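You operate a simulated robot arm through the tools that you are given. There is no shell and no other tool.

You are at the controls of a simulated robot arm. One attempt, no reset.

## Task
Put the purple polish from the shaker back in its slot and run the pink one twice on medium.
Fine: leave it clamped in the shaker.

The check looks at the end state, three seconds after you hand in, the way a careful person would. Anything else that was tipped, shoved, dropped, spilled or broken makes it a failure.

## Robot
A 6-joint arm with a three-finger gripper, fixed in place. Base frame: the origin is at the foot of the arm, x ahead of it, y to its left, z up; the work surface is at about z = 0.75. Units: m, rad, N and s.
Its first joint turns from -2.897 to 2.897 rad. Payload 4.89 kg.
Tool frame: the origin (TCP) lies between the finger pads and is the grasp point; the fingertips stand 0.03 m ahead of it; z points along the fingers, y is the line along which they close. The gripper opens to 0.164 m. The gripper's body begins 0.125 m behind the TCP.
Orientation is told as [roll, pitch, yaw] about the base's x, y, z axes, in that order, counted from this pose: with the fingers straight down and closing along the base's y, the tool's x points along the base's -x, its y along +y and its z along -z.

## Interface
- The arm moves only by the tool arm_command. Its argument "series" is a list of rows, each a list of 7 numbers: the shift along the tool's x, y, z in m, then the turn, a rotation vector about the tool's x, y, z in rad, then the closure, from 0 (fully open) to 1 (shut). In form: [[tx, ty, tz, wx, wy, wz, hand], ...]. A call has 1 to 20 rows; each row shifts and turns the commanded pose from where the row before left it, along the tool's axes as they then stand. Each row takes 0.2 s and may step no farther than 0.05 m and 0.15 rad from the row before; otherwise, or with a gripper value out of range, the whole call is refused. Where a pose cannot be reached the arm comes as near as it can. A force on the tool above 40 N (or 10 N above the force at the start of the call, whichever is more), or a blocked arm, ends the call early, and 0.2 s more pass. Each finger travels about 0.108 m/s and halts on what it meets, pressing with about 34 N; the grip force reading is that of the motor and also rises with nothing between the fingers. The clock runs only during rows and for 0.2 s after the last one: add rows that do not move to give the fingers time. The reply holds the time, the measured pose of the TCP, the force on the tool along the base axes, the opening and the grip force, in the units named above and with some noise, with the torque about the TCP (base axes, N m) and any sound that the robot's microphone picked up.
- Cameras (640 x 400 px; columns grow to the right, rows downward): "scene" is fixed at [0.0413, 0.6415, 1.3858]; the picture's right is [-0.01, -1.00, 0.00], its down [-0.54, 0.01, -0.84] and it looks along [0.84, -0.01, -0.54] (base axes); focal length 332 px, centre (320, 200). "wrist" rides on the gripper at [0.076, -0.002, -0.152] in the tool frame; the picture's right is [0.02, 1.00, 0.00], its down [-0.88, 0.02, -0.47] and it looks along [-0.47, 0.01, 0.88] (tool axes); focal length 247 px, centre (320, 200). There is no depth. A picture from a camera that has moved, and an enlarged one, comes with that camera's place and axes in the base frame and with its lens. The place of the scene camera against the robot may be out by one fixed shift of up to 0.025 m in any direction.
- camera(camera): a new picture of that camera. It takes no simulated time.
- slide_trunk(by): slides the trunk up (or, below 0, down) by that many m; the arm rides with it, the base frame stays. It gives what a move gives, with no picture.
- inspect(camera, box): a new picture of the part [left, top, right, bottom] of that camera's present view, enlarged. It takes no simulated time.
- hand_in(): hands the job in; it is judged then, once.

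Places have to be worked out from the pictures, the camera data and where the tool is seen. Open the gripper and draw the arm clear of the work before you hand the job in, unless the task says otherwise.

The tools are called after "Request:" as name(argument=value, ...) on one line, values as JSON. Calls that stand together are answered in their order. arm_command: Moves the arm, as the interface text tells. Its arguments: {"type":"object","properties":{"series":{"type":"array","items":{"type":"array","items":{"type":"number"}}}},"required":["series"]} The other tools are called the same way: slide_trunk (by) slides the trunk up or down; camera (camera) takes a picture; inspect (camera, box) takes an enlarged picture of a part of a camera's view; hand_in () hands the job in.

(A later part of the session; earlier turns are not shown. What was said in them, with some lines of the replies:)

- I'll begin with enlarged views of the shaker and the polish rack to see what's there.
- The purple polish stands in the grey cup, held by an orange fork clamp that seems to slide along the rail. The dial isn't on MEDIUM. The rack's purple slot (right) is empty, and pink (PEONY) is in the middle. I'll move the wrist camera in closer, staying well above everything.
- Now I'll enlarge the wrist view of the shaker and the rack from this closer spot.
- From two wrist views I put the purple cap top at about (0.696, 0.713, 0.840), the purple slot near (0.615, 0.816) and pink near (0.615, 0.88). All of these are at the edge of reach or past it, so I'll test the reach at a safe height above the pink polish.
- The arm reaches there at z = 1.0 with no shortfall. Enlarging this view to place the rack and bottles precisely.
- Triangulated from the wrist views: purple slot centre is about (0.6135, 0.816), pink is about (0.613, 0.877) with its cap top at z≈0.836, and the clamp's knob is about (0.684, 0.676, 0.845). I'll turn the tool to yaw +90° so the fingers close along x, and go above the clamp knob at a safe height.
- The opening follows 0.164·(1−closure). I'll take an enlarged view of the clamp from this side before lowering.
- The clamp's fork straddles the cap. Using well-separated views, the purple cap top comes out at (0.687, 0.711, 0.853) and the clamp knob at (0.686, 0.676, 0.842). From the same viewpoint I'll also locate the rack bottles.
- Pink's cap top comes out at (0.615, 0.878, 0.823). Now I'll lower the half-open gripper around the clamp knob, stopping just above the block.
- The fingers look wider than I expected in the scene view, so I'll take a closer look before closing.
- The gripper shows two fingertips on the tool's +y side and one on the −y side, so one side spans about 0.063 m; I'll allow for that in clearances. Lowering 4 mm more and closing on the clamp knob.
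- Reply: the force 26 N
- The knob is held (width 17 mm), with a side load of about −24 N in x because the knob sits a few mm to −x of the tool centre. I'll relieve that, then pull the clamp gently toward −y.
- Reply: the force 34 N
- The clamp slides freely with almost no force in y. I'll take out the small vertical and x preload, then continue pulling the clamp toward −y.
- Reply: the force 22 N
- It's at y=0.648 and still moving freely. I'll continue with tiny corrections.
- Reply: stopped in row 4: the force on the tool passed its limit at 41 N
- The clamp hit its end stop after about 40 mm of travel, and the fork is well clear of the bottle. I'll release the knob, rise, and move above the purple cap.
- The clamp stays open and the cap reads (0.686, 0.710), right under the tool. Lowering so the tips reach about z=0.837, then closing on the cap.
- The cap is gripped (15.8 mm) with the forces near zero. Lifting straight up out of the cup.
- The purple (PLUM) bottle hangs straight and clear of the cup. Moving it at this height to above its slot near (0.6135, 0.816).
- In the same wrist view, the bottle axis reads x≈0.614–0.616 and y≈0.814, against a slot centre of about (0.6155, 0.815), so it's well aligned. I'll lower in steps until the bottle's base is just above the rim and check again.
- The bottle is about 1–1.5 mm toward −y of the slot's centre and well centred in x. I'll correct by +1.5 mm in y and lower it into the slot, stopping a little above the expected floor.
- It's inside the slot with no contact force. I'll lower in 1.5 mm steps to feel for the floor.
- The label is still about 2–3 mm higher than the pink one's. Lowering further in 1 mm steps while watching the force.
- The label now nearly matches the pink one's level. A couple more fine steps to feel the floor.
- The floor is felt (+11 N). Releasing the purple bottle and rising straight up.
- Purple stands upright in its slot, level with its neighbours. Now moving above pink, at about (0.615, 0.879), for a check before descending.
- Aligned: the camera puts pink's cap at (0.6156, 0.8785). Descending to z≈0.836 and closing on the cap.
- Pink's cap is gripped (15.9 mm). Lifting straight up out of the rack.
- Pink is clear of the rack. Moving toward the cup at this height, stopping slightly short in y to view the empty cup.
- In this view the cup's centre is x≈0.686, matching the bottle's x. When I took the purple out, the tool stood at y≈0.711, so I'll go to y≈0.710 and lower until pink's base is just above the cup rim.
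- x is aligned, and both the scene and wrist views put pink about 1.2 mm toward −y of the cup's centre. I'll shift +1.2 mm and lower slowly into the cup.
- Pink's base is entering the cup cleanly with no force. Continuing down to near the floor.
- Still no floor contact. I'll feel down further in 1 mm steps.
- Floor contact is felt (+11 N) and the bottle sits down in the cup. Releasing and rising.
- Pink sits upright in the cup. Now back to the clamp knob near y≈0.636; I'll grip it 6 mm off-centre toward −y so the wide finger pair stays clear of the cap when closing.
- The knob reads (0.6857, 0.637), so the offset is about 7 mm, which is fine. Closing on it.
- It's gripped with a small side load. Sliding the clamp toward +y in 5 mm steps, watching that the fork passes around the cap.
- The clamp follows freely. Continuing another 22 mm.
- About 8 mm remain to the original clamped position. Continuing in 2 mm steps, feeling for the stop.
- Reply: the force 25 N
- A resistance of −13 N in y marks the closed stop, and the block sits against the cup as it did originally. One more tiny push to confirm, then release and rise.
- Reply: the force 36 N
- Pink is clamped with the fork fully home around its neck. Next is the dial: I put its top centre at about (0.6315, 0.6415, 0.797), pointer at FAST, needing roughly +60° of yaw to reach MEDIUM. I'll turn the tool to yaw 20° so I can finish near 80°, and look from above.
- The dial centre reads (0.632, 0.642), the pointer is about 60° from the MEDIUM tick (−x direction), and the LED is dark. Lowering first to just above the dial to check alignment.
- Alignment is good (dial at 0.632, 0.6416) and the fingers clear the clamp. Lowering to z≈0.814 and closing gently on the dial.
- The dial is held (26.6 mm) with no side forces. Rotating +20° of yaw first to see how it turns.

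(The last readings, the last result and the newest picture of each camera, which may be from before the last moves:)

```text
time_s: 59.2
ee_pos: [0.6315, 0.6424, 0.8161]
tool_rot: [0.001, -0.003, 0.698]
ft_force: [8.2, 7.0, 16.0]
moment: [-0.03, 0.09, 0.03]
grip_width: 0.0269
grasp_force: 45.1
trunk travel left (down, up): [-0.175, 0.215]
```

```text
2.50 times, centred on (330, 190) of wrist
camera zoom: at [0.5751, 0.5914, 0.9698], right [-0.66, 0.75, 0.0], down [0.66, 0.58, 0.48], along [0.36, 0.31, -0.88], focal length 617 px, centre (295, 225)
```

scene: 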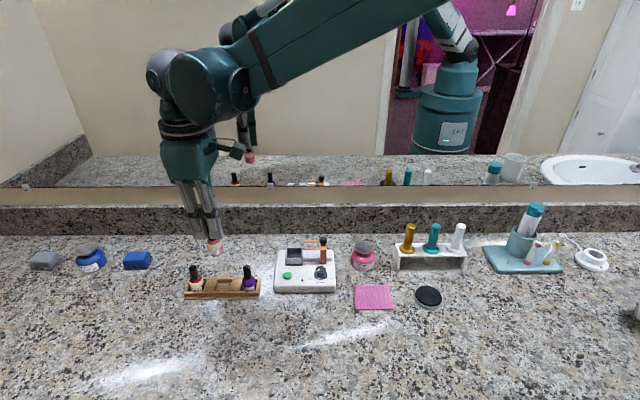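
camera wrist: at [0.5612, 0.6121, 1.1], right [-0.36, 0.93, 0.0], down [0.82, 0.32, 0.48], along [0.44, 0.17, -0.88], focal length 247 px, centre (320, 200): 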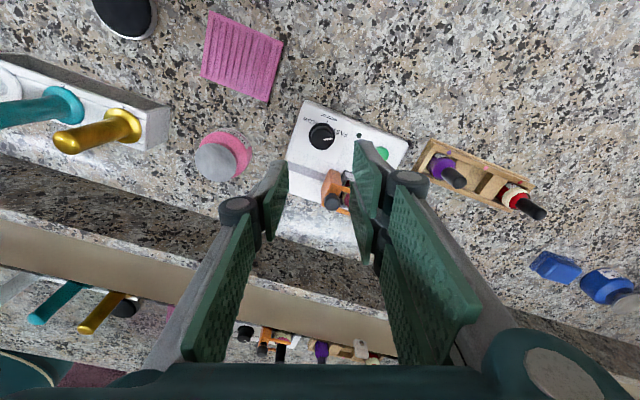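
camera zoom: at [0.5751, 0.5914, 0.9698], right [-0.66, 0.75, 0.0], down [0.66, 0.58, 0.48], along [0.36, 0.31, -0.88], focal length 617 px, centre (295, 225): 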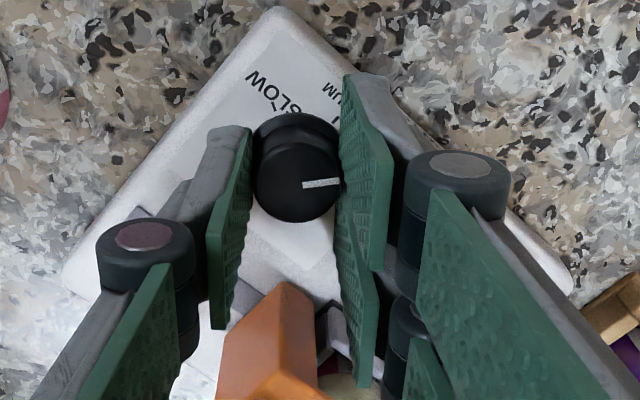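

The dial turns with the gripper, with its pointer fixed in the gripper's view. Continuing the rotation to yaw ≈1.41 rad, where the pointer should line up with MEDIUM.

Request:
arm_command(series=[[0, 0, -0.0005, 0, 0, -0.089, 0.87], [0, 0, 0, 0, 0, -0.089, 0.87], [0, 0, 0, 0, 0, -0.089, 0.87], [0, 0, 0, 0, 0, -0.089, 0.87], [0, 0, 0, 0, 0, 0, 0.87]])

Request:
arm_command(series=[[0, 0, 0, 0, 0, -0.089, 0.87], [0, 0, 0, 0, 0, -0.089, 0.87], [0, 0, 0, 0, 0, -0.089, 0.87], [0, 0, 0, 0, 0, -0.089, 0.87], [0, 0, 0, 0, 0, 0, 0.87]])

Request:
inspect(camera="wrist", box=[240, 110, 420, 270])

Request:
inspect(camera="scene", box=[270, 210, 360, 300])

```text
time_s: 60.4
ee_pos: [0.6324, 0.6416, 0.8166]
tool_rot: [-0.003, -0.003, 1.053]
ft_force: [28.3, 20.1, 12.6]
moment: [0.81, -1.0, -0.04]
grip_width: 0.0268
grasp_force: 45.0
trunk travel left (down, up): [-0.175, 0.215]
```

```text
time_s: 61.4
ee_pos: [0.6324, 0.6411, 0.8164]
tool_rot: [-0.003, -0.003, 1.401]
ft_force: [2.6, 1.6, -1.6]
moment: [-0.14, -0.21, -0.02]
grip_width: 0.0267
grasp_force: 45.2
trunk travel left (down, up): [-0.175, 0.215]
stopped in row 5: the force on the tool passed its limit at 48 N (the readings are from after the stop); the commanded pose is now the measured one
```

```text
2.50 times, centred on (330, 190) of wrist
camera zoom: at [0.6215, 0.5661, 0.9698], right [-0.99, 0.15, 0.0], down [0.13, 0.87, 0.48], along [0.07, 0.47, -0.88], focal length 617 px, centre (295, 225)
```

zoom: 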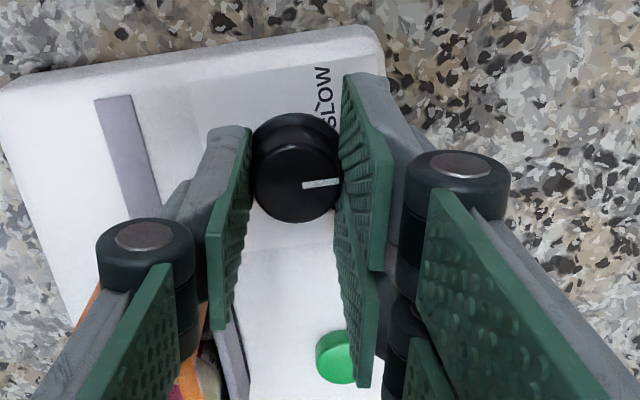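

```text
4.44 times, centred on (315, 255) of scene
camera zoom: at [0.0413, 0.6415, 1.3858], right [-0.01, -1.0, 0.0], down [-0.54, 0.01, -0.84], along [0.84, -0.01, -0.54], focal length 1478 px, centre (342, -44)
```

zoom: 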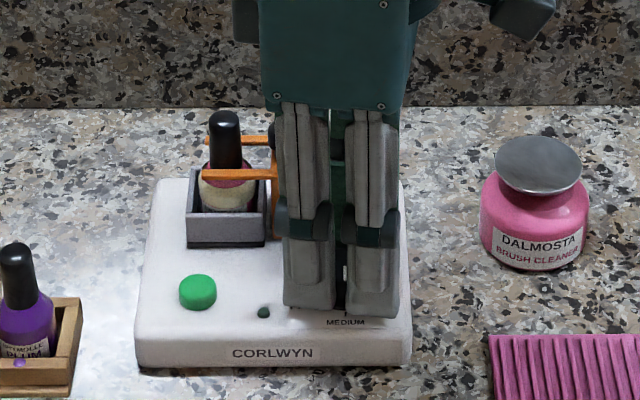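

The rotation ended at yaw 1.401 (60° turned in total), tripping the limit from slight eccentricity. The shaker hasn't moved in the scene view. Releasing the dial and rising to check the pointer.

Request:
arm_command(series=[[0, 0, 0, 0, 0, 0, 0.8], [0, 0, 0, 0, 0, 0, 0.74], [0, 0, 0, 0, 0, 0, 0.72], [0, 0, -0.02, 0, 0, 0, 0.72], [0, 0, -0.03, 0, 0, 0, 0.72], [0, 0, -0.03, 0, 0, 0, 0.72], [0, 0, -0.03, 0, 0, 0, 0.72], [0, 0, 0, 0, 0, 0, 0.72]])

Request:
camera(camera="wrist")

Request:
inspect(camera="wrist", box=[270, 80, 390, 210])

Request:
inspect(camera="scene", box=[270, 230, 340, 300])

```text
time_s: 63.2
ee_pos: [0.6316, 0.6404, 0.9277]
tool_rot: [-0.002, -0.002, 1.4]
ft_force: [-0.7, 0.4, 0.0]
moment: [0.02, -0.05, 0.0]
grip_width: 0.046
grasp_force: 0.1
trunk travel left (down, up): [-0.175, 0.215]
```

```text
taken
camera wrist: at [0.6212, 0.5644, 1.081], right [-0.99, 0.15, 0.0], down [0.13, 0.87, 0.48], along [0.07, 0.47, -0.88], focal length 247 px, centre (320, 200)
```

wrist: 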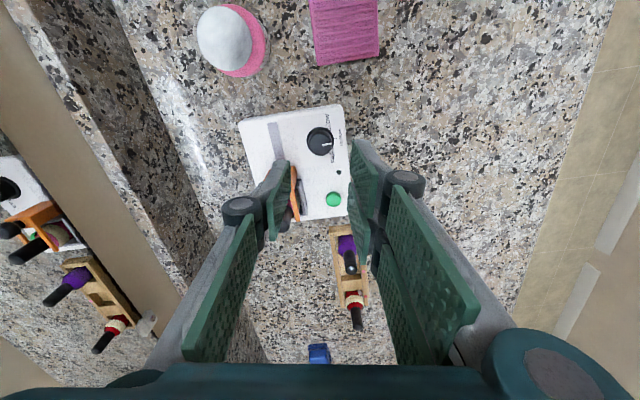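

```text
3.08 times, centred on (330, 145) of wrist
camera zoom: at [0.6212, 0.5644, 1.081], right [-0.99, 0.15, 0.0], down [0.13, 0.87, 0.48], along [0.07, 0.47, -0.88], focal length 760 px, centre (289, 369)
```

zoom: 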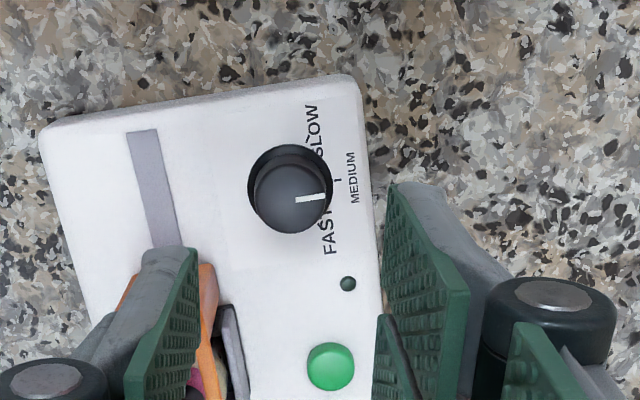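

```text
5.71 times, centred on (305, 265) of scene
camera zoom: at [0.0413, 0.6415, 1.3858], right [-0.01, -1.0, 0.0], down [-0.54, 0.01, -0.84], along [0.84, -0.01, -0.54], focal length 1900 px, centre (406, -171)
```

zoom: 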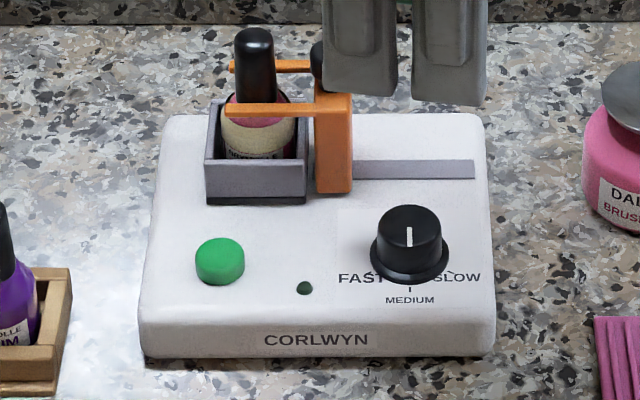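

The pointer is now exactly on MEDIUM. The green button's top is at about (0.626, 0.7215, 0.786). I'll shut the gripper and move it over the button, offset slightly to −x for clearance from the cup.

Request:
arm_command(series=[[-0.0392, 0.01115, 0, 0, 0, 0, 0.85], [-0.0392, 0.01115, 0, 0, 0, 0, 1.0], [0, 0, 0, 0, 0, 0, 1.0], [0, 0, 0.03, 0, 0, 0, 1.0], [0, 0, 0.03, 0, 0, 0, 1.0], [0, 0, 0.03, 0, 0, 0, 1.0], [0, 0, 0, 0, 0, 0, 1.0], [0, 0, 0, 0, 0, 0, 1.0]])

Request:
inspect(camera="wrist", box=[240, 110, 420, 270])

Request:
inspect(camera="scene", box=[260, 210, 350, 300])

```text
time_s: 65.0
ee_pos: [0.6249, 0.7219, 0.8373]
tool_rot: [0.0, -0.001, 1.399]
ft_force: [0.1, 0.4, -1.2]
moment: [0.0, 0.03, -0.02]
grip_width: 0.0
grasp_force: 34.0
trunk travel left (down, up): [-0.175, 0.215]
```

```text
2.50 times, centred on (330, 190) of wrist
camera zoom: at [0.6138, 0.6463, 0.9901], right [-0.99, 0.15, 0.0], down [0.13, 0.87, 0.48], along [0.07, 0.47, -0.88], focal length 617 px, centre (295, 225)
```

zoom: 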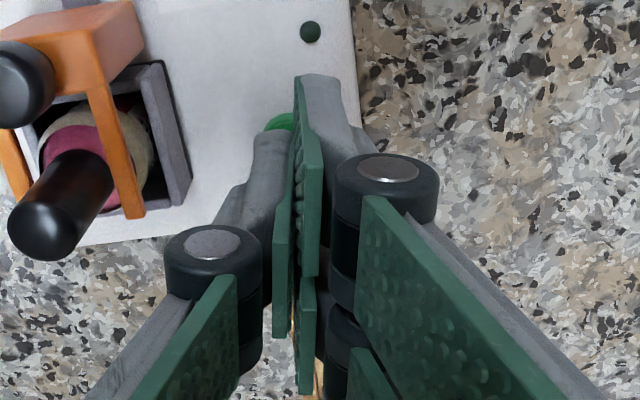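

```text
4.44 times, centred on (305, 255) of scene
camera zoom: at [0.0413, 0.6415, 1.3858], right [-0.01, -1.0, 0.0], down [-0.54, 0.01, -0.84], along [0.84, -0.01, -0.54], focal length 1478 px, centre (387, -44)
```

zoom: 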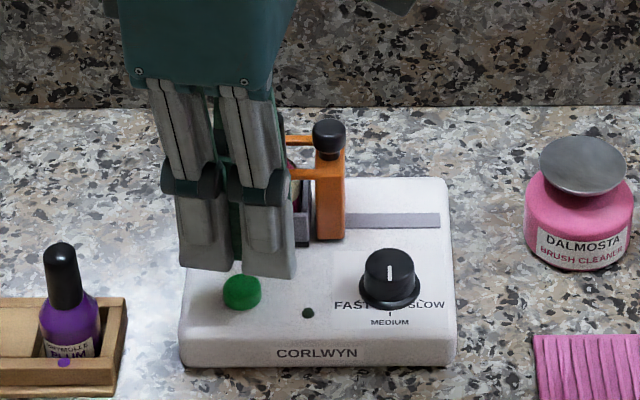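

Centred on the button with clear space to the bottle and clamp. Lowering to just above the button, then pressing in small steps while listening.

Request:
arm_command(series=[[0, 0, 0.007, 0, 0, 0, 1.0], [0, 0, 0.006, 0, 0, 0, 1.0], [0, 0, 0.004, 0, 0, 0, 1.0], [0, 0, 0, 0, 0, 0, 1.0]])

Request:
inspect(camera="scene", box=[260, 230, 340, 300])

```text
time_s: 66.0
ee_pos: [0.6244, 0.7232, 0.819]
tool_rot: [-0.001, -0.002, 1.399]
ft_force: [0.0, 0.4, 0.5]
moment: [0.02, 0.01, 0.01]
grip_width: 0.0
grasp_force: 34.1
trunk travel left (down, up): [-0.175, 0.215]
```

```text
5.71 times, centred on (300, 265) of scene
camera zoom: at [0.0413, 0.6415, 1.3858], right [-0.01, -1.0, 0.0], down [-0.54, 0.01, -0.84], along [0.84, -0.01, -0.54], focal length 1900 px, centre (434, -171)
```

zoom: 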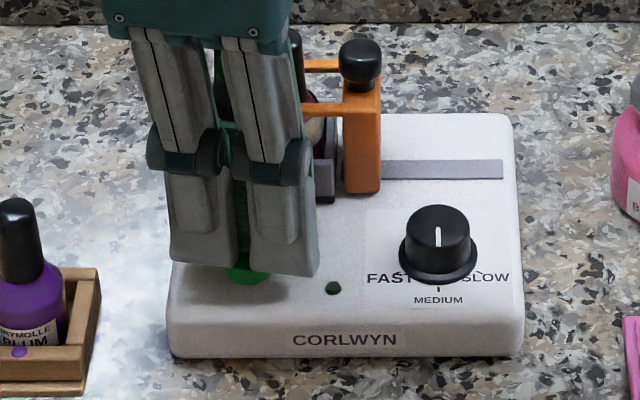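

The tips are about 3 mm above the button. Pressing down in 1 mm steps.

Request:
arm_command(series=[[0, 0, 0.001, 0, 0, 0, 1.0], [0, 0, 0.001, 0, 0, 0, 1.0], [0, 0, 0, 0, 0, 0, 1.0]])

Request:
arm_command(series=[[0, 0, 0.001, 0, 0, 0, 1.0], [0, 0, 0, 0, 0, 0, 1.0]])

```text
time_s: 66.8
ee_pos: [0.6228, 0.7226, 0.8176]
tool_rot: [-0.001, 0.001, 1.4]
ft_force: [-0.2, 0.3, -0.1]
moment: [-0.01, -0.01, 0.02]
grip_width: 0.0061
grasp_force: 45.4
trunk travel left (down, up): [-0.175, 0.215]
```

```text
time_s: 67.4
ee_pos: [0.6239, 0.7226, 0.8169]
tool_rot: [-0.002, 0.0, 1.4]
ft_force: [0.1, 0.0, 0.3]
moment: [0.01, -0.02, -0.01]
grip_width: 0.006
grasp_force: 44.9
trunk travel left (down, up): [-0.175, 0.215]
```

The reported opening changed to 6 mm although the gripper should be shut. I'll look before going further.

Request:
inspect(camera="wrist", box=[250, 90, 390, 250])

Request:
inspect(camera="scene", box=[270, 240, 320, 290])

```text
2.50 times, centred on (320, 170) of wrist
camera zoom: at [0.6125, 0.647, 0.9702], right [-0.99, 0.15, 0.0], down [0.13, 0.87, 0.48], along [0.07, 0.47, -0.88], focal length 617 px, centre (320, 275)
```

zoom: 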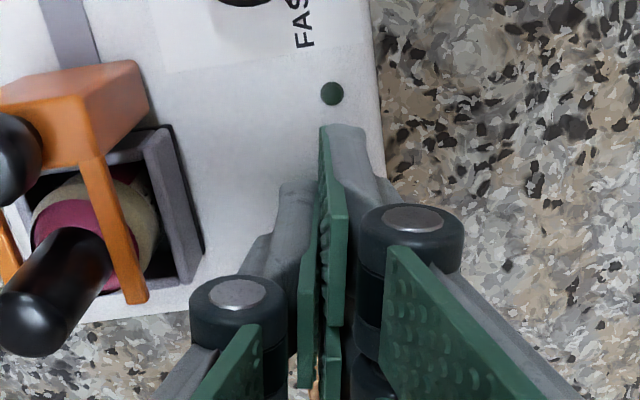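

```text
8.00 times, centred on (295, 265) of scene
camera zoom: at [0.0413, 0.6415, 1.3858], right [-0.01, -1.0, 0.0], down [-0.54, 0.01, -0.84], along [0.84, -0.01, -0.54], focal length 2660 px, centre (520, -320)
```

zoom: 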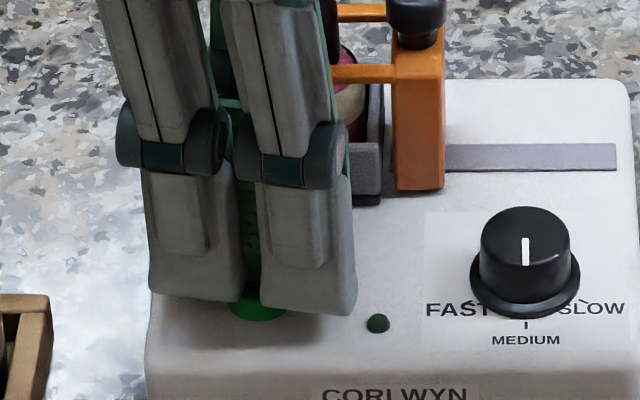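

The tips seem to have wedged on the button at their split line (something 6 mm wide between the pads, no net force). I'll back straight up and check the button.

Request:
arm_command(series=[[0, 0, -0.002, 0, 0, 0, 1.0], [0, 0, -0.004, 0, 0, 0, 1.0], [0, 0, -0.006, 0, 0, 0, 1.0], [0, 0, -0.01, 0, 0, 0, 1.0], [0, 0, 0, 0, 0, 0, 1.0]])

Request:
inspect(camera="scene", box=[270, 240, 320, 290])

Request:
inspect(camera="wrist", box=[250, 90, 390, 250])

```text
time_s: 68.6
ee_pos: [0.6227, 0.7227, 0.8398]
tool_rot: [-0.003, -0.002, 1.4]
ft_force: [-0.3, -0.3, 0.0]
moment: [0.03, 0.0, 0.03]
grip_width: 0.0
grasp_force: 44.7
trunk travel left (down, up): [-0.175, 0.215]
```

```text
8.00 times, centred on (295, 265) of scene
camera zoom: at [0.0413, 0.6415, 1.3858], right [-0.01, -1.0, 0.0], down [-0.54, 0.01, -0.84], along [0.84, -0.01, -0.54], focal length 2660 px, centre (520, -320)
```

zoom: 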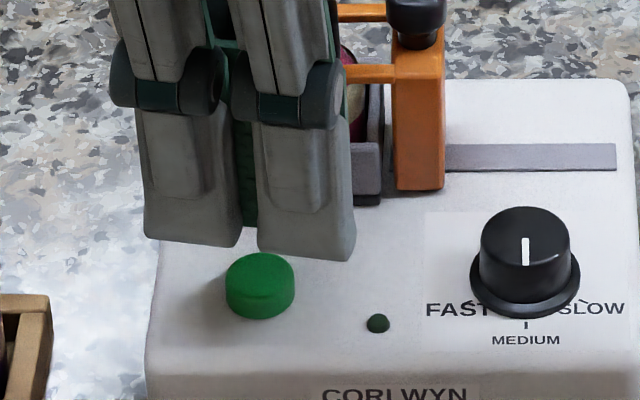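

```text
2.50 times, centred on (320, 170) of wrist
camera zoom: at [0.6121, 0.6467, 0.9927], right [-0.99, 0.15, 0.0], down [0.13, 0.87, 0.48], along [0.07, 0.47, -0.88], focal length 617 px, centre (320, 275)
```

zoom: 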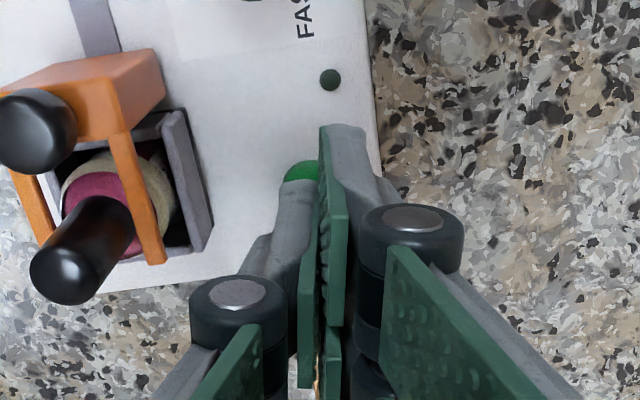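

The button is intact. I'll press with only the single thumb fingertip instead: shift toward −x, open to about 49 mm so the thumb is centred over the button and the paired fingers hang clear in front of the shaker.

Request:
arm_command(series=[[0.0006, 0.0261, 0, 0, 0, 0, 1.0], [0, 0, 0, 0, 0, 0, 1.0], [0, 0, 0, 0, 0, 0, 0.85], [0, 0, 0, 0, 0, 0, 0.7], [0, 0, 0, 0, 0, 0, 0.7], [0, 0, 0, 0, 0, 0, 0.7]])

Request:
inspect(camera="scene", box=[260, 230, 340, 300])

Request:
inspect(camera="wrist", box=[220, 90, 420, 250])

```text
time_s: 70.0
ee_pos: [0.5969, 0.7277, 0.8399]
tool_rot: [-0.002, -0.002, 1.399]
ft_force: [-0.6, 0.3, 0.0]
moment: [-0.03, 0.04, 0.0]
grip_width: 0.0488
grasp_force: 0.0
trunk travel left (down, up): [-0.175, 0.215]
```

```text
5.71 times, centred on (300, 265) of scene
camera zoom: at [0.0413, 0.6415, 1.3858], right [-0.01, -1.0, 0.0], down [-0.54, 0.01, -0.84], along [0.84, -0.01, -0.54], focal length 1900 px, centre (434, -171)
```

zoom: 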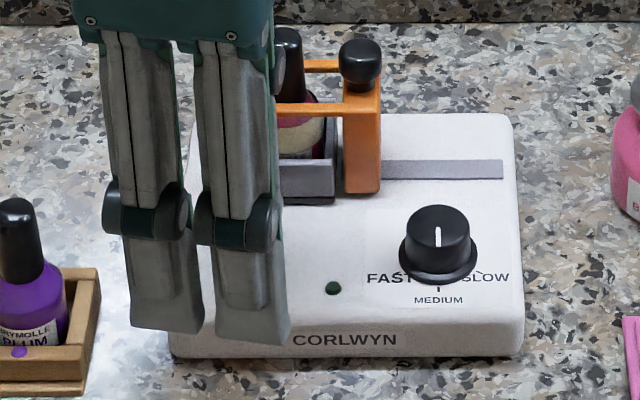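

```text
2.50 times, centred on (320, 170) of wrist
camera zoom: at [0.5868, 0.6509, 0.9925], right [-0.99, 0.15, 0.0], down [0.13, 0.87, 0.48], along [0.07, 0.47, -0.88], focal length 617 px, centre (320, 275)
```

zoom: 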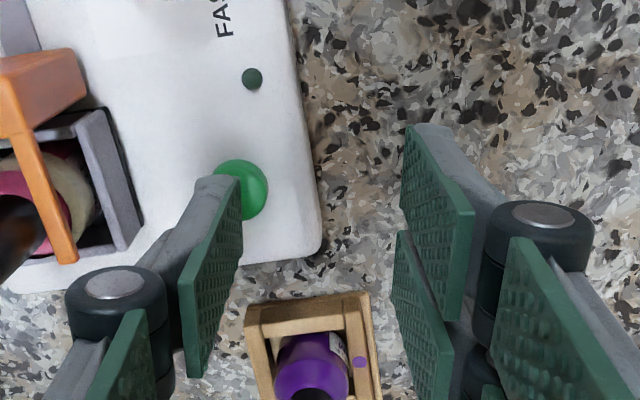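

The thumb tip is over the button's centre and the paired fingers are clear in front of the shaker and beside the rack. Lowering to just above the button.

Request:
arm_command(series=[[0, 0, 0.008, 0, 0, 0, 0.7], [0, 0, 0.006, 0, 0, 0, 0.7], [0, 0, 0.005, 0, 0, 0, 0.7], [0, 0, 0, 0, 0, 0, 0.7]])

Request:
inspect(camera="wrist", box=[220, 90, 420, 250])

Request:
arm_command(series=[[0, 0, 0.001, 0, 0, 0, 0.7], [0, 0, 0.001, 0, 0, 0, 0.7], [0, 0, 0, 0, 0, 0, 0.7]])

```text
time_s: 71.0
ee_pos: [0.5974, 0.7264, 0.8206]
tool_rot: [-0.001, -0.002, 1.4]
ft_force: [0.0, 0.5, -0.1]
moment: [0.01, 0.0, 0.03]
grip_width: 0.0493
grasp_force: 0.0
trunk travel left (down, up): [-0.175, 0.215]
```

```text
2.50 times, centred on (320, 170) of wrist
camera zoom: at [0.5865, 0.6506, 0.9736], right [-0.99, 0.15, 0.0], down [0.13, 0.87, 0.48], along [0.07, 0.47, -0.88], focal length 617 px, centre (320, 275)
```

zoom: 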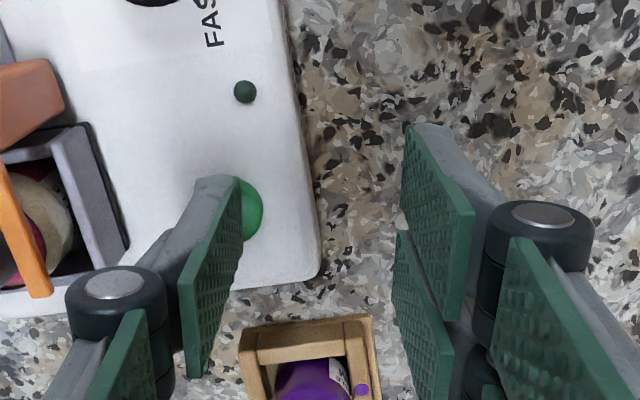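

```text
time_s: 71.8
ee_pos: [0.5979, 0.7275, 0.8183]
tool_rot: [-0.002, -0.002, 1.399]
ft_force: [0.4, -0.1, 1.7]
moment: [-0.04, -0.05, -0.01]
grip_width: 0.0494
grasp_force: 0.3
trunk travel left (down, up): [-0.175, 0.215]
```

A slight +1.7 N suggests the tip is touching the button. Pressing further in small steps.

Request:
arm_command(series=[[0, 0, 0.001, 0, 0, 0, 0.7], [0, 0, 0, 0, 0, 0, 0.7]])

Request:
arm_command(series=[[0, 0, 0.001, 0, 0, 0, 0.7], [0, 0, 0, 0, 0, 0, 0.7]])

```text
time_s: 72.4
ee_pos: [0.5979, 0.7274, 0.8177]
tool_rot: [-0.002, -0.002, 1.399]
ft_force: [-0.5, 0.7, 1.7]
moment: [0.01, -0.09, 0.01]
grip_width: 0.0489
grasp_force: 0.1
trunk travel left (down, up): [-0.175, 0.215]
heard: click
```

```text
time_s: 73.0
ee_pos: [0.5965, 0.7269, 0.8164]
tool_rot: [-0.001, -0.002, 1.4]
ft_force: [0.1, 1.4, 2.7]
moment: [-0.03, -0.1, 0.02]
grip_width: 0.0493
grasp_force: 0.1
trunk travel left (down, up): [-0.175, 0.215]
```

A click — the button was pressed at t≈72.4. I'll lift off the button and look at the LED.

Request:
arm_command(series=[[0, 0, -0.004, 0, 0, 0, 0.7], [0, 0, -0.004, 0, 0, 0, 0.7], [0, 0, 0, 0, 0, 0, 0.7]])

Request:
inspect(camera="scene", box=[260, 230, 340, 300])

Request:
inspect(camera="wrist", box=[220, 90, 420, 250])

```text
time_s: 73.8
ee_pos: [0.5971, 0.7268, 0.8242]
tool_rot: [-0.002, -0.001, 1.401]
ft_force: [0.0, 0.1, 0.0]
moment: [-0.02, -0.01, -0.02]
grip_width: 0.049
grasp_force: 0.1
trunk travel left (down, up): [-0.175, 0.215]
```

```text
5.71 times, centred on (300, 265) of scene
camera zoom: at [0.0413, 0.6415, 1.3858], right [-0.01, -1.0, 0.0], down [-0.54, 0.01, -0.84], along [0.84, -0.01, -0.54], focal length 1900 px, centre (434, -171)
```

zoom: 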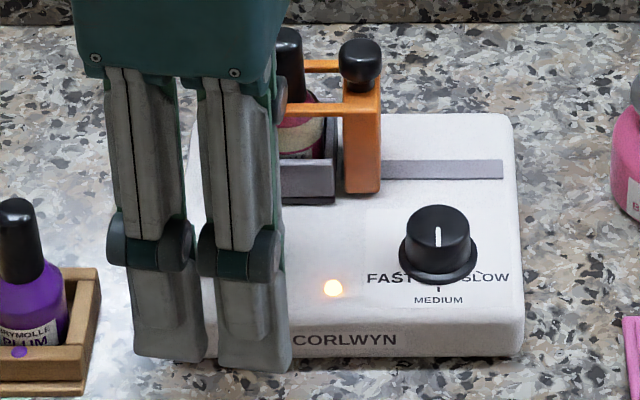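

```text
2.50 times, centred on (320, 170) of wrist
camera zoom: at [0.5866, 0.6507, 0.9769], right [-0.99, 0.15, 0.0], down [0.13, 0.87, 0.48], along [0.07, 0.47, -0.88], focal length 617 px, centre (320, 275)
```

zoom: 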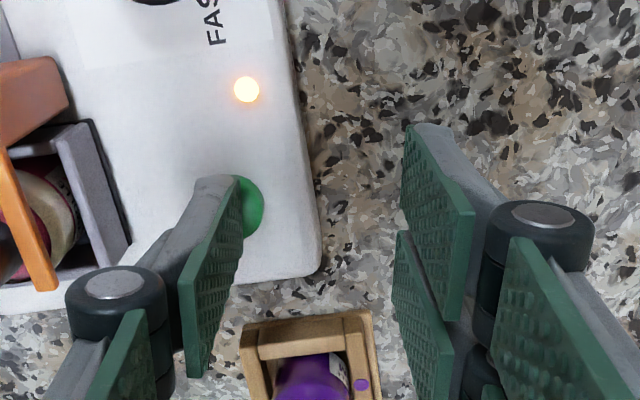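

The amber LED is on, so run one is going. I'll wait without moving, tips off the button, until it ends.

Request:
arm_command(series=[[0, 0, 0, 0, 0, 0, 0.7], [0, 0, 0, 0, 0, 0, 0.7], [0, 0, 0, 0, 0, 0, 0.7], [0, 0, 0, 0, 0, 0, 0.7], [0, 0, 0, 0, 0, 0, 0.7], [0, 0, 0, 0, 0, 0, 0.7], [0, 0, 0, 0, 0, 0, 0.7], [0, 0, 0, 0, 0, 0, 0.7], [0, 0, 0, 0, 0, 0, 0.7], [0, 0, 0, 0, 0, 0, 0.7]])

Request:
inspect(camera="scene", box=[260, 230, 340, 300])

```text
time_s: 76.0
ee_pos: [0.5978, 0.7271, 0.8239]
tool_rot: [-0.001, 0.0, 1.399]
ft_force: [0.5, 1.1, 0.2]
moment: [0.0, 0.03, 0.03]
grip_width: 0.049
grasp_force: 0.0
trunk travel left (down, up): [-0.175, 0.215]
```

```text
5.71 times, centred on (300, 265) of scene
camera zoom: at [0.0413, 0.6415, 1.3858], right [-0.01, -1.0, 0.0], down [-0.54, 0.01, -0.84], along [0.84, -0.01, -0.54], focal length 1900 px, centre (434, -171)
```

zoom: 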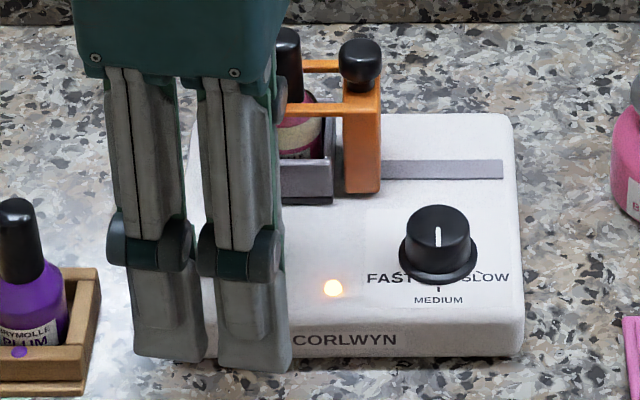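

Still running (LED on). Waiting more.

Request:
arm_command(series=[[0, 0, 0, 0, 0, 0, 0.7], [0, 0, 0, 0, 0, 0, 0.7], [0, 0, 0, 0, 0, 0, 0.7], [0, 0, 0, 0, 0, 0, 0.7], [0, 0, 0, 0, 0, 0, 0.7], [0, 0, 0, 0, 0, 0, 0.7], [0, 0, 0, 0, 0, 0, 0.7], [0, 0, 0, 0, 0, 0, 0.7], [0, 0, 0, 0, 0, 0, 0.7], [0, 0, 0, 0, 0, 0, 0.7]])

Request:
inspect(camera="scene", box=[260, 230, 340, 300])

```text
time_s: 78.2
ee_pos: [0.5968, 0.7266, 0.8242]
tool_rot: [-0.003, -0.001, 1.4]
ft_force: [0.6, 0.4, -0.5]
moment: [-0.01, -0.02, -0.01]
grip_width: 0.0493
grasp_force: 0.2
trunk travel left (down, up): [-0.175, 0.215]
```

```text
5.71 times, centred on (300, 265) of scene
camera zoom: at [0.0413, 0.6415, 1.3858], right [-0.01, -1.0, 0.0], down [-0.54, 0.01, -0.84], along [0.84, -0.01, -0.54], focal length 1900 px, centre (434, -171)
```

zoom: 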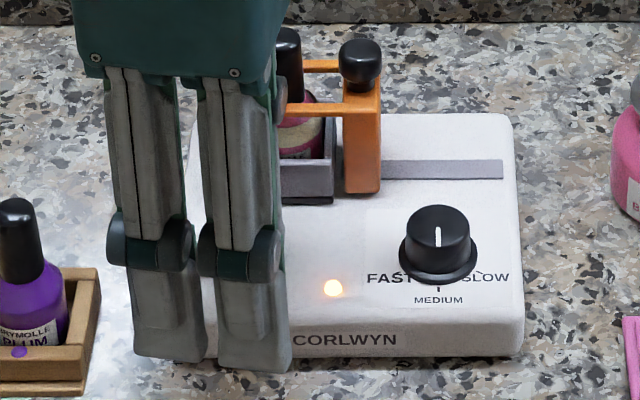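

The LED is still on. Waiting longer.

Request:
arm_command(series=[[0, 0, 0, 0, 0, 0, 0.7], [0, 0, 0, 0, 0, 0, 0.7], [0, 0, 0, 0, 0, 0, 0.7], [0, 0, 0, 0, 0, 0, 0.7], [0, 0, 0, 0, 0, 0, 0.7], [0, 0, 0, 0, 0, 0, 0.7], [0, 0, 0, 0, 0, 0, 0.7], [0, 0, 0, 0, 0, 0, 0.7], [0, 0, 0, 0, 0, 0, 0.7], [0, 0, 0, 0, 0, 0, 0.7], [0, 0, 0, 0, 0, 0, 0.7], [0, 0, 0, 0, 0, 0, 0.7], [0, 0, 0, 0, 0, 0, 0.7], [0, 0, 0, 0, 0, 0, 0.7], [0, 0, 0, 0, 0, 0, 0.7]])

Request:
inspect(camera="scene", box=[260, 230, 340, 300])

```text
time_s: 81.4
ee_pos: [0.5968, 0.7272, 0.8242]
tool_rot: [-0.003, -0.001, 1.401]
ft_force: [-0.1, 0.8, 0.4]
moment: [0.01, 0.04, 0.03]
grip_width: 0.0491
grasp_force: 0.1
trunk travel left (down, up): [-0.175, 0.215]
```

```text
5.71 times, centred on (300, 265) of scene
camera zoom: at [0.0413, 0.6415, 1.3858], right [-0.01, -1.0, 0.0], down [-0.54, 0.01, -0.84], along [0.84, -0.01, -0.54], focal length 1900 px, centre (434, -171)
```

zoom: 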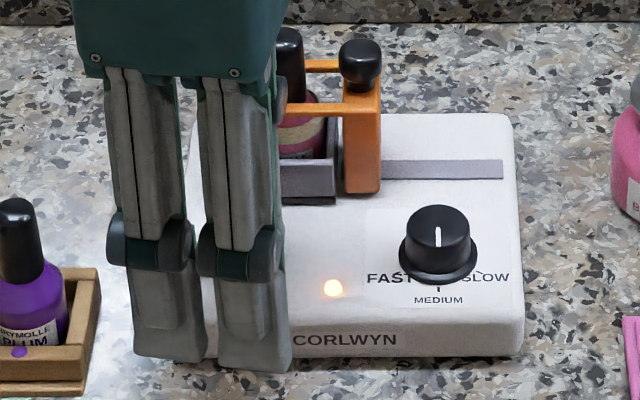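

The cup's height changes between pictures, so it's shaking. I'll keep waiting for the run to finish.

Request:
arm_command(series=[[0, 0, 0, 0, 0, 0, 0.7], [0, 0, 0, 0, 0, 0, 0.7], [0, 0, 0, 0, 0, 0, 0.7], [0, 0, 0, 0, 0, 0, 0.7], [0, 0, 0, 0, 0, 0, 0.7], [0, 0, 0, 0, 0, 0, 0.7], [0, 0, 0, 0, 0, 0, 0.7], [0, 0, 0, 0, 0, 0, 0.7], [0, 0, 0, 0, 0, 0, 0.7], [0, 0, 0, 0, 0, 0, 0.7], [0, 0, 0, 0, 0, 0, 0.7], [0, 0, 0, 0, 0, 0, 0.7], [0, 0, 0, 0, 0, 0, 0.7], [0, 0, 0, 0, 0, 0, 0.7], [0, 0, 0, 0, 0, 0, 0.7], [0, 0, 0, 0, 0, 0, 0.7], [0, 0, 0, 0, 0, 0, 0.7], [0, 0, 0, 0, 0, 0, 0.7], [0, 0, 0, 0, 0, 0, 0.7], [0, 0, 0, 0, 0, 0, 0.7]])

Request:
inspect(camera="scene", box=[260, 230, 340, 300])

```text
time_s: 85.6
ee_pos: [0.5969, 0.7257, 0.8233]
tool_rot: [-0.003, -0.003, 1.4]
ft_force: [-0.4, -0.5, 0.0]
moment: [0.0, 0.02, -0.03]
grip_width: 0.049
grasp_force: 0.0
trunk travel left (down, up): [-0.175, 0.215]
```

```text
5.71 times, centred on (300, 265) of scene
camera zoom: at [0.0413, 0.6415, 1.3858], right [-0.01, -1.0, 0.0], down [-0.54, 0.01, -0.84], along [0.84, -0.01, -0.54], focal length 1900 px, centre (434, -171)
```

zoom: 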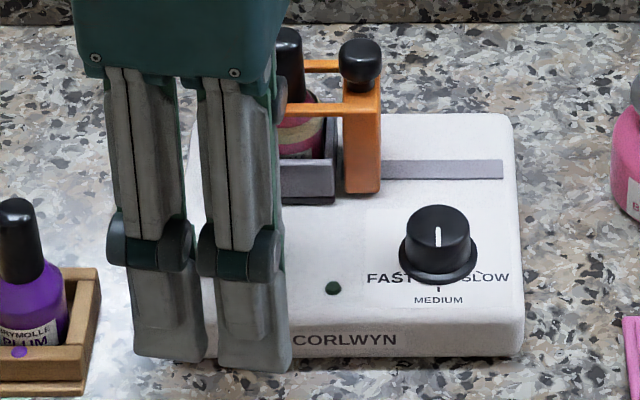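

The LED is off, so run one finished (about 10–13 s). Pressing once more with the same stroke, then lifting off.

Request:
arm_command(series=[[0, 0, 0.003, 0, 0, 0, 0.7], [0, 0, 0.002, 0, 0, 0, 0.7], [0, 0, 0.001, 0, 0, 0, 0.7], [0, 0, 0.001, 0, 0, 0, 0.7], [0, 0, 0.001, 0, 0, 0, 0.7], [0, 0, 0, 0, 0, 0, 0.7]])

Request:
inspect(camera="scene", box=[260, 230, 340, 300])

```text
time_s: 87.0
ee_pos: [0.5962, 0.7271, 0.8159]
tool_rot: [-0.002, -0.003, 1.399]
ft_force: [0.8, -0.1, 2.6]
moment: [-0.01, -0.08, -0.05]
grip_width: 0.0491
grasp_force: 0.4
trunk travel left (down, up): [-0.175, 0.215]
heard: click
```

```text
5.71 times, centred on (300, 265) of scene
camera zoom: at [0.0413, 0.6415, 1.3858], right [-0.01, -1.0, 0.0], down [-0.54, 0.01, -0.84], along [0.84, -0.01, -0.54], focal length 1900 px, centre (434, -171)
```

zoom: 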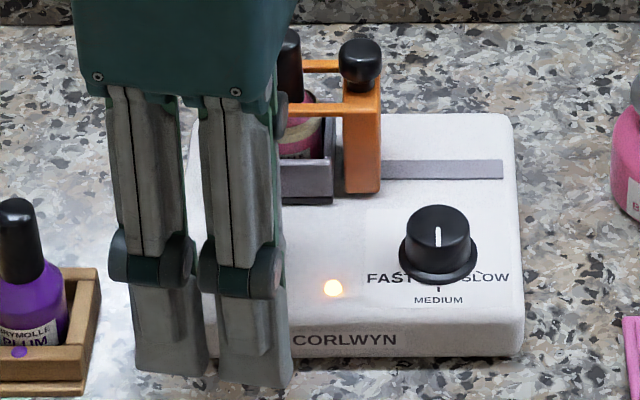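

A click and the LED is on: run two has started. Lifting straight up off the button and drawing the arm back clear while it runs.

Request:
arm_command(series=[[0, 0, -0.004, 0, 0, 0, 0.7], [0, 0, -0.006, 0, 0, 0, 0.7], [0, 0, -0.02, 0, 0, 0, 0.7], [0, 0, -0.03, 0, 0, 0, 0.7], [0, 0, -0.035, 0, 0, 0, 0.7], [0, 0, -0.035, 0, 0, 0, 0.7], [0, 0.03, -0.025, 0, 0, 0, 0.5], [0, 0.03, -0.025, 0, 0, 0, 0.3], [0.02, 0.03, -0.02, 0, 0, 0, 0], [0.02, 0.03, -0.02, 0, 0, 0, 0], [0.02, 0.03, -0.02, 0, 0, 0, 0], [0, 0, 0, 0, 0, 0, 0]])

Request:
camera(camera="scene")

Request:
inspect(camera="scene", box=[260, 220, 350, 300])

```text
time_s: 89.6
ee_pos: [0.4374, 0.6923, 1.0572]
tool_rot: [-0.002, -0.004, 1.4]
ft_force: [-0.4, -0.9, 1.6]
moment: [0.08, -0.06, 0.0]
grip_width: 0.1639
grasp_force: 0.1
trunk travel left (down, up): [-0.175, 0.215]
```

```text
taken
```

scene: 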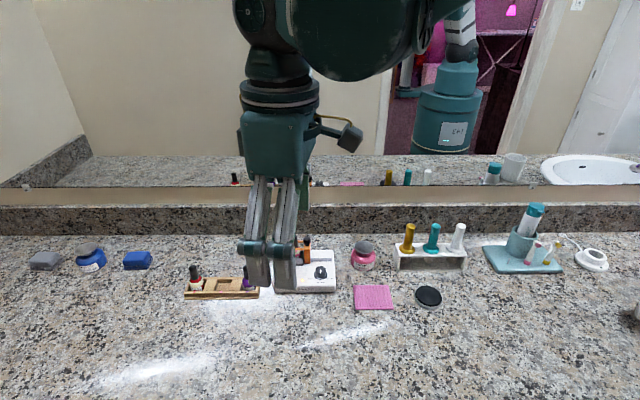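

```text
5.00 times, centred on (305, 260) of scene
camera zoom: at [0.0413, 0.6415, 1.3858], right [-0.01, -1.0, 0.0], down [-0.54, 0.01, -0.84], along [0.84, -0.01, -0.54], focal length 1662 px, centre (395, -100)
```

zoom: 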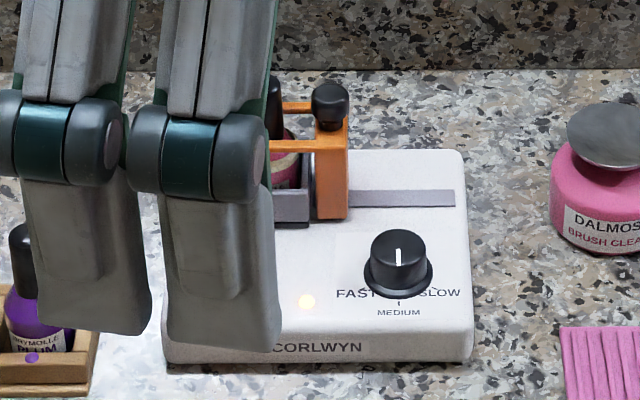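

Run two is going with the dial on MEDIUM. I'll move the arm further up and aside for an unobstructed view while waiting.

Request:
arm_command(series=[[0.04, 0, -0.02, 0, 0, 0, 0], [0.04, 0, -0.02, 0, 0, 0, 0], [0.04, 0, -0.02, 0, 0, 0, 0], [0.04, 0, -0.02, 0, 0, 0, 0], [0.04, 0, -0.02, 0, 0, 0, 0], [0, 0, 0, 0, 0, 0, 0], [0, 0, 0, 0, 0, 0, 0], [0, 0, 0, 0, 0, 0, 0], [0, 0, 0, 0, 0, 0, 0], [0, 0, 0, 0, 0, 0, 0], [0, 0, 0, 0, 0, 0, 0], [0, 0, 0, 0, 0, 0, 0], [0, 0, 0, 0, 0, 0, 0], [0, 0, 0, 0, 0, 0, 0], [0, 0, 0, 0, 0, 0, 0]])

Request:
camera(camera="scene")

Request:
inspect(camera="scene", box=[260, 220, 350, 300])

```text
time_s: 92.8
ee_pos: [0.4039, 0.4953, 1.1564]
tool_rot: [-0.002, -0.002, 1.399]
ft_force: [0.3, 0.2, 0.6]
moment: [-0.06, 0.02, 0.04]
grip_width: 0.1641
grasp_force: 0.1
trunk travel left (down, up): [-0.175, 0.215]
```

```text
taken
```

scene: 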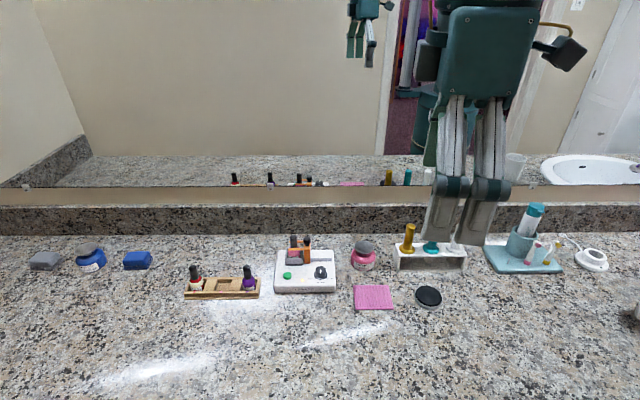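

```text
5.00 times, centred on (305, 260) of scene
camera zoom: at [0.0413, 0.6415, 1.3858], right [-0.01, -1.0, 0.0], down [-0.54, 0.01, -0.84], along [0.84, -0.01, -0.54], focal length 1662 px, centre (395, -100)
```

zoom: 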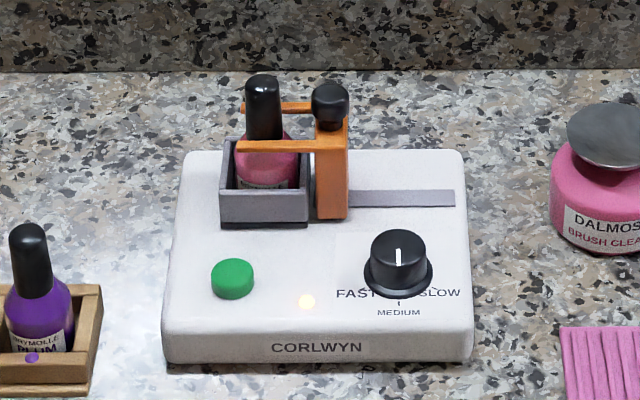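

Running normally with a clear view of everything. Waiting for the second run to finish.

Request:
arm_command(series=[[0, 0, 0, 0, 0, 0, 0], [0, 0, 0, 0, 0, 0, 0], [0, 0, 0, 0, 0, 0, 0], [0, 0, 0, 0, 0, 0, 0], [0, 0, 0, 0, 0, 0, 0], [0, 0, 0, 0, 0, 0, 0], [0, 0, 0, 0, 0, 0, 0], [0, 0, 0, 0, 0, 0, 0], [0, 0, 0, 0, 0, 0, 0], [0, 0, 0, 0, 0, 0, 0], [0, 0, 0, 0, 0, 0, 0], [0, 0, 0, 0, 0, 0, 0], [0, 0, 0, 0, 0, 0, 0], [0, 0, 0, 0, 0, 0, 0], [0, 0, 0, 0, 0, 0, 0], [0, 0, 0, 0, 0, 0, 0], [0, 0, 0, 0, 0, 0, 0], [0, 0, 0, 0, 0, 0, 0], [0, 0, 0, 0, 0, 0, 0], [0, 0, 0, 0, 0, 0, 0]])

Request:
inspect(camera="scene", box=[260, 220, 350, 300])

Request:
arm_command(series=[[0, 0, 0, 0, 0, 0, 0], [0, 0, 0, 0, 0, 0, 0], [0, 0, 0, 0, 0, 0, 0], [0, 0, 0, 0, 0, 0, 0], [0, 0, 0, 0, 0, 0, 0], [0, 0, 0, 0, 0, 0, 0], [0, 0, 0, 0, 0, 0, 0], [0, 0, 0, 0, 0, 0, 0], [0, 0, 0, 0, 0, 0, 0], [0, 0, 0, 0, 0, 0, 0], [0, 0, 0, 0, 0, 0, 0], [0, 0, 0, 0, 0, 0, 0]])

Request:
inspect(camera="scene", box=[260, 220, 350, 300])

```text
time_s: 97.0
ee_pos: [0.4054, 0.4949, 1.1565]
tool_rot: [-0.001, -0.002, 1.401]
ft_force: [-0.5, -0.2, 0.4]
moment: [0.0, 0.01, 0.01]
grip_width: 0.164
grasp_force: 0.1
trunk travel left (down, up): [-0.175, 0.215]
```

```text
5.00 times, centred on (305, 260) of scene
camera zoom: at [0.0413, 0.6415, 1.3858], right [-0.01, -1.0, 0.0], down [-0.54, 0.01, -0.84], along [0.84, -0.01, -0.54], focal length 1662 px, centre (395, -100)
```

zoom: 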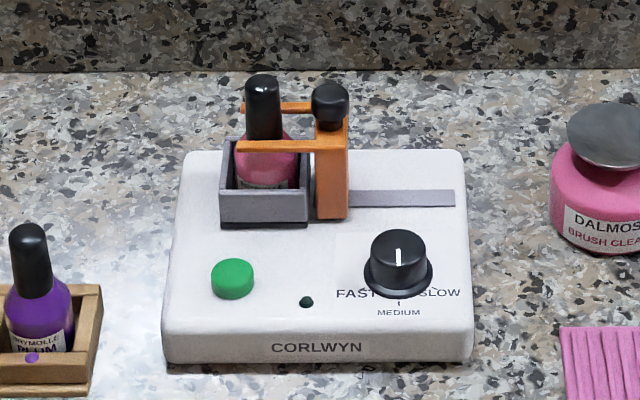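

```text
time_s: 99.6
ee_pos: [0.4046, 0.4948, 1.1546]
tool_rot: [-0.001, -0.001, 1.399]
ft_force: [0.0, 0.0, 0.0]
moment: [0.03, -0.01, -0.05]
grip_width: 0.164
grasp_force: 0.1
trunk travel left (down, up): [-0.175, 0.215]
```

```text
5.00 times, centred on (305, 260) of scene
camera zoom: at [0.0413, 0.6415, 1.3858], right [-0.01, -1.0, 0.0], down [-0.54, 0.01, -0.84], along [0.84, -0.01, -0.54], focal length 1662 px, centre (395, -100)
```

zoom: 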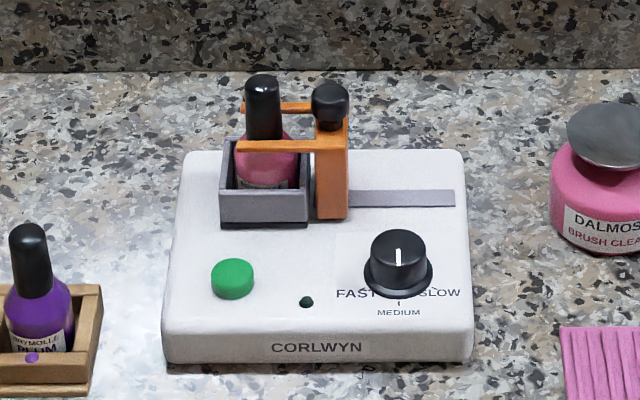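

The LED is off, the second run is done, and the pale separation band in the pink polish is gone. One last check of the rack and clamp before handing in.

Request:
inspect(camera="scene", box=[170, 240, 280, 310])

Request:
inspect(camera="scene", box=[275, 220, 335, 280])

```text
5.71 times, centred on (225, 275) of scene
camera zoom: at [0.0413, 0.6415, 1.3858], right [-0.01, -1.0, 0.0], down [-0.54, 0.01, -0.84], along [0.84, -0.01, -0.54], focal length 1900 px, centre (863, -229)
```

zoom: 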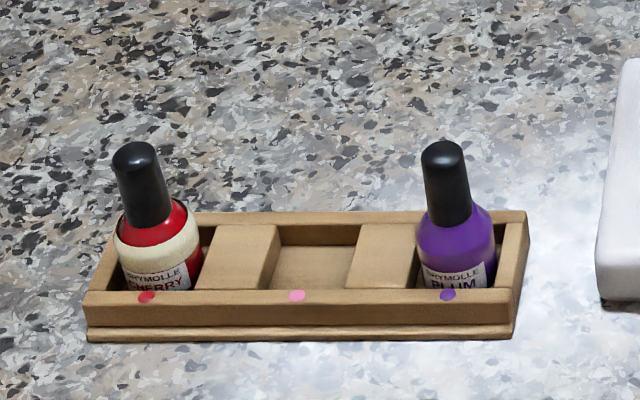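

```text
6.67 times, centred on (305, 250) of scene
camera zoom: at [0.0413, 0.6415, 1.3858], right [-0.01, -1.0, 0.0], down [-0.54, 0.01, -0.84], along [0.84, -0.01, -0.54], focal length 2216 px, centre (420, -133)
```

zoom: 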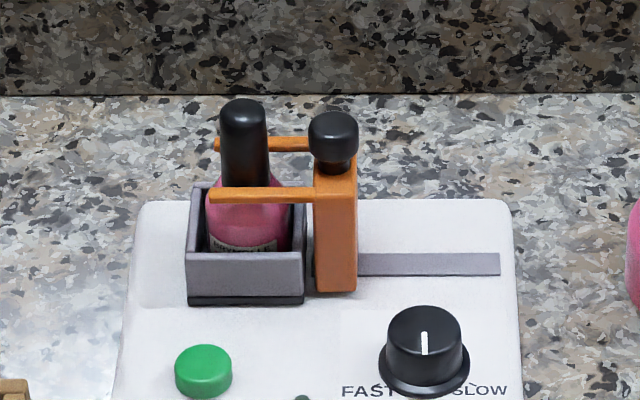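

Purple is in its slot, and red and the rack haven't moved. Pink is fully mixed and still clamped, the dial is on MEDIUM, the shaker is stopped, and the arm is open and clear. Handing in.

Request:
hand_in()

```text
The job is handed in.
```

The purple polish is back in its slot in the rack. The pink one has had two full runs on medium and is still clamped in the shaker, as you asked.

- **Runs:** Each of the two button presses gave a click and lit the LED. The LED was off again when I checked after each run. The pale band in the pink polish is gone, so it looks fully mixed.
- **Shaker:** The dial was on fast, so I turned it to medium. The turn briefly went over the arm's force limit, but the shaker didn't move.
- **Button:** My first try at the button wedged the closed fingertips on it without pressing it. I backed off, checked the button was fine, and pressed it with a single fingertip instead.
- **Everything else:** In the last pictures the red polish, the rack and everything else I could see were upright and in place. The gripper is open and clear of the work.
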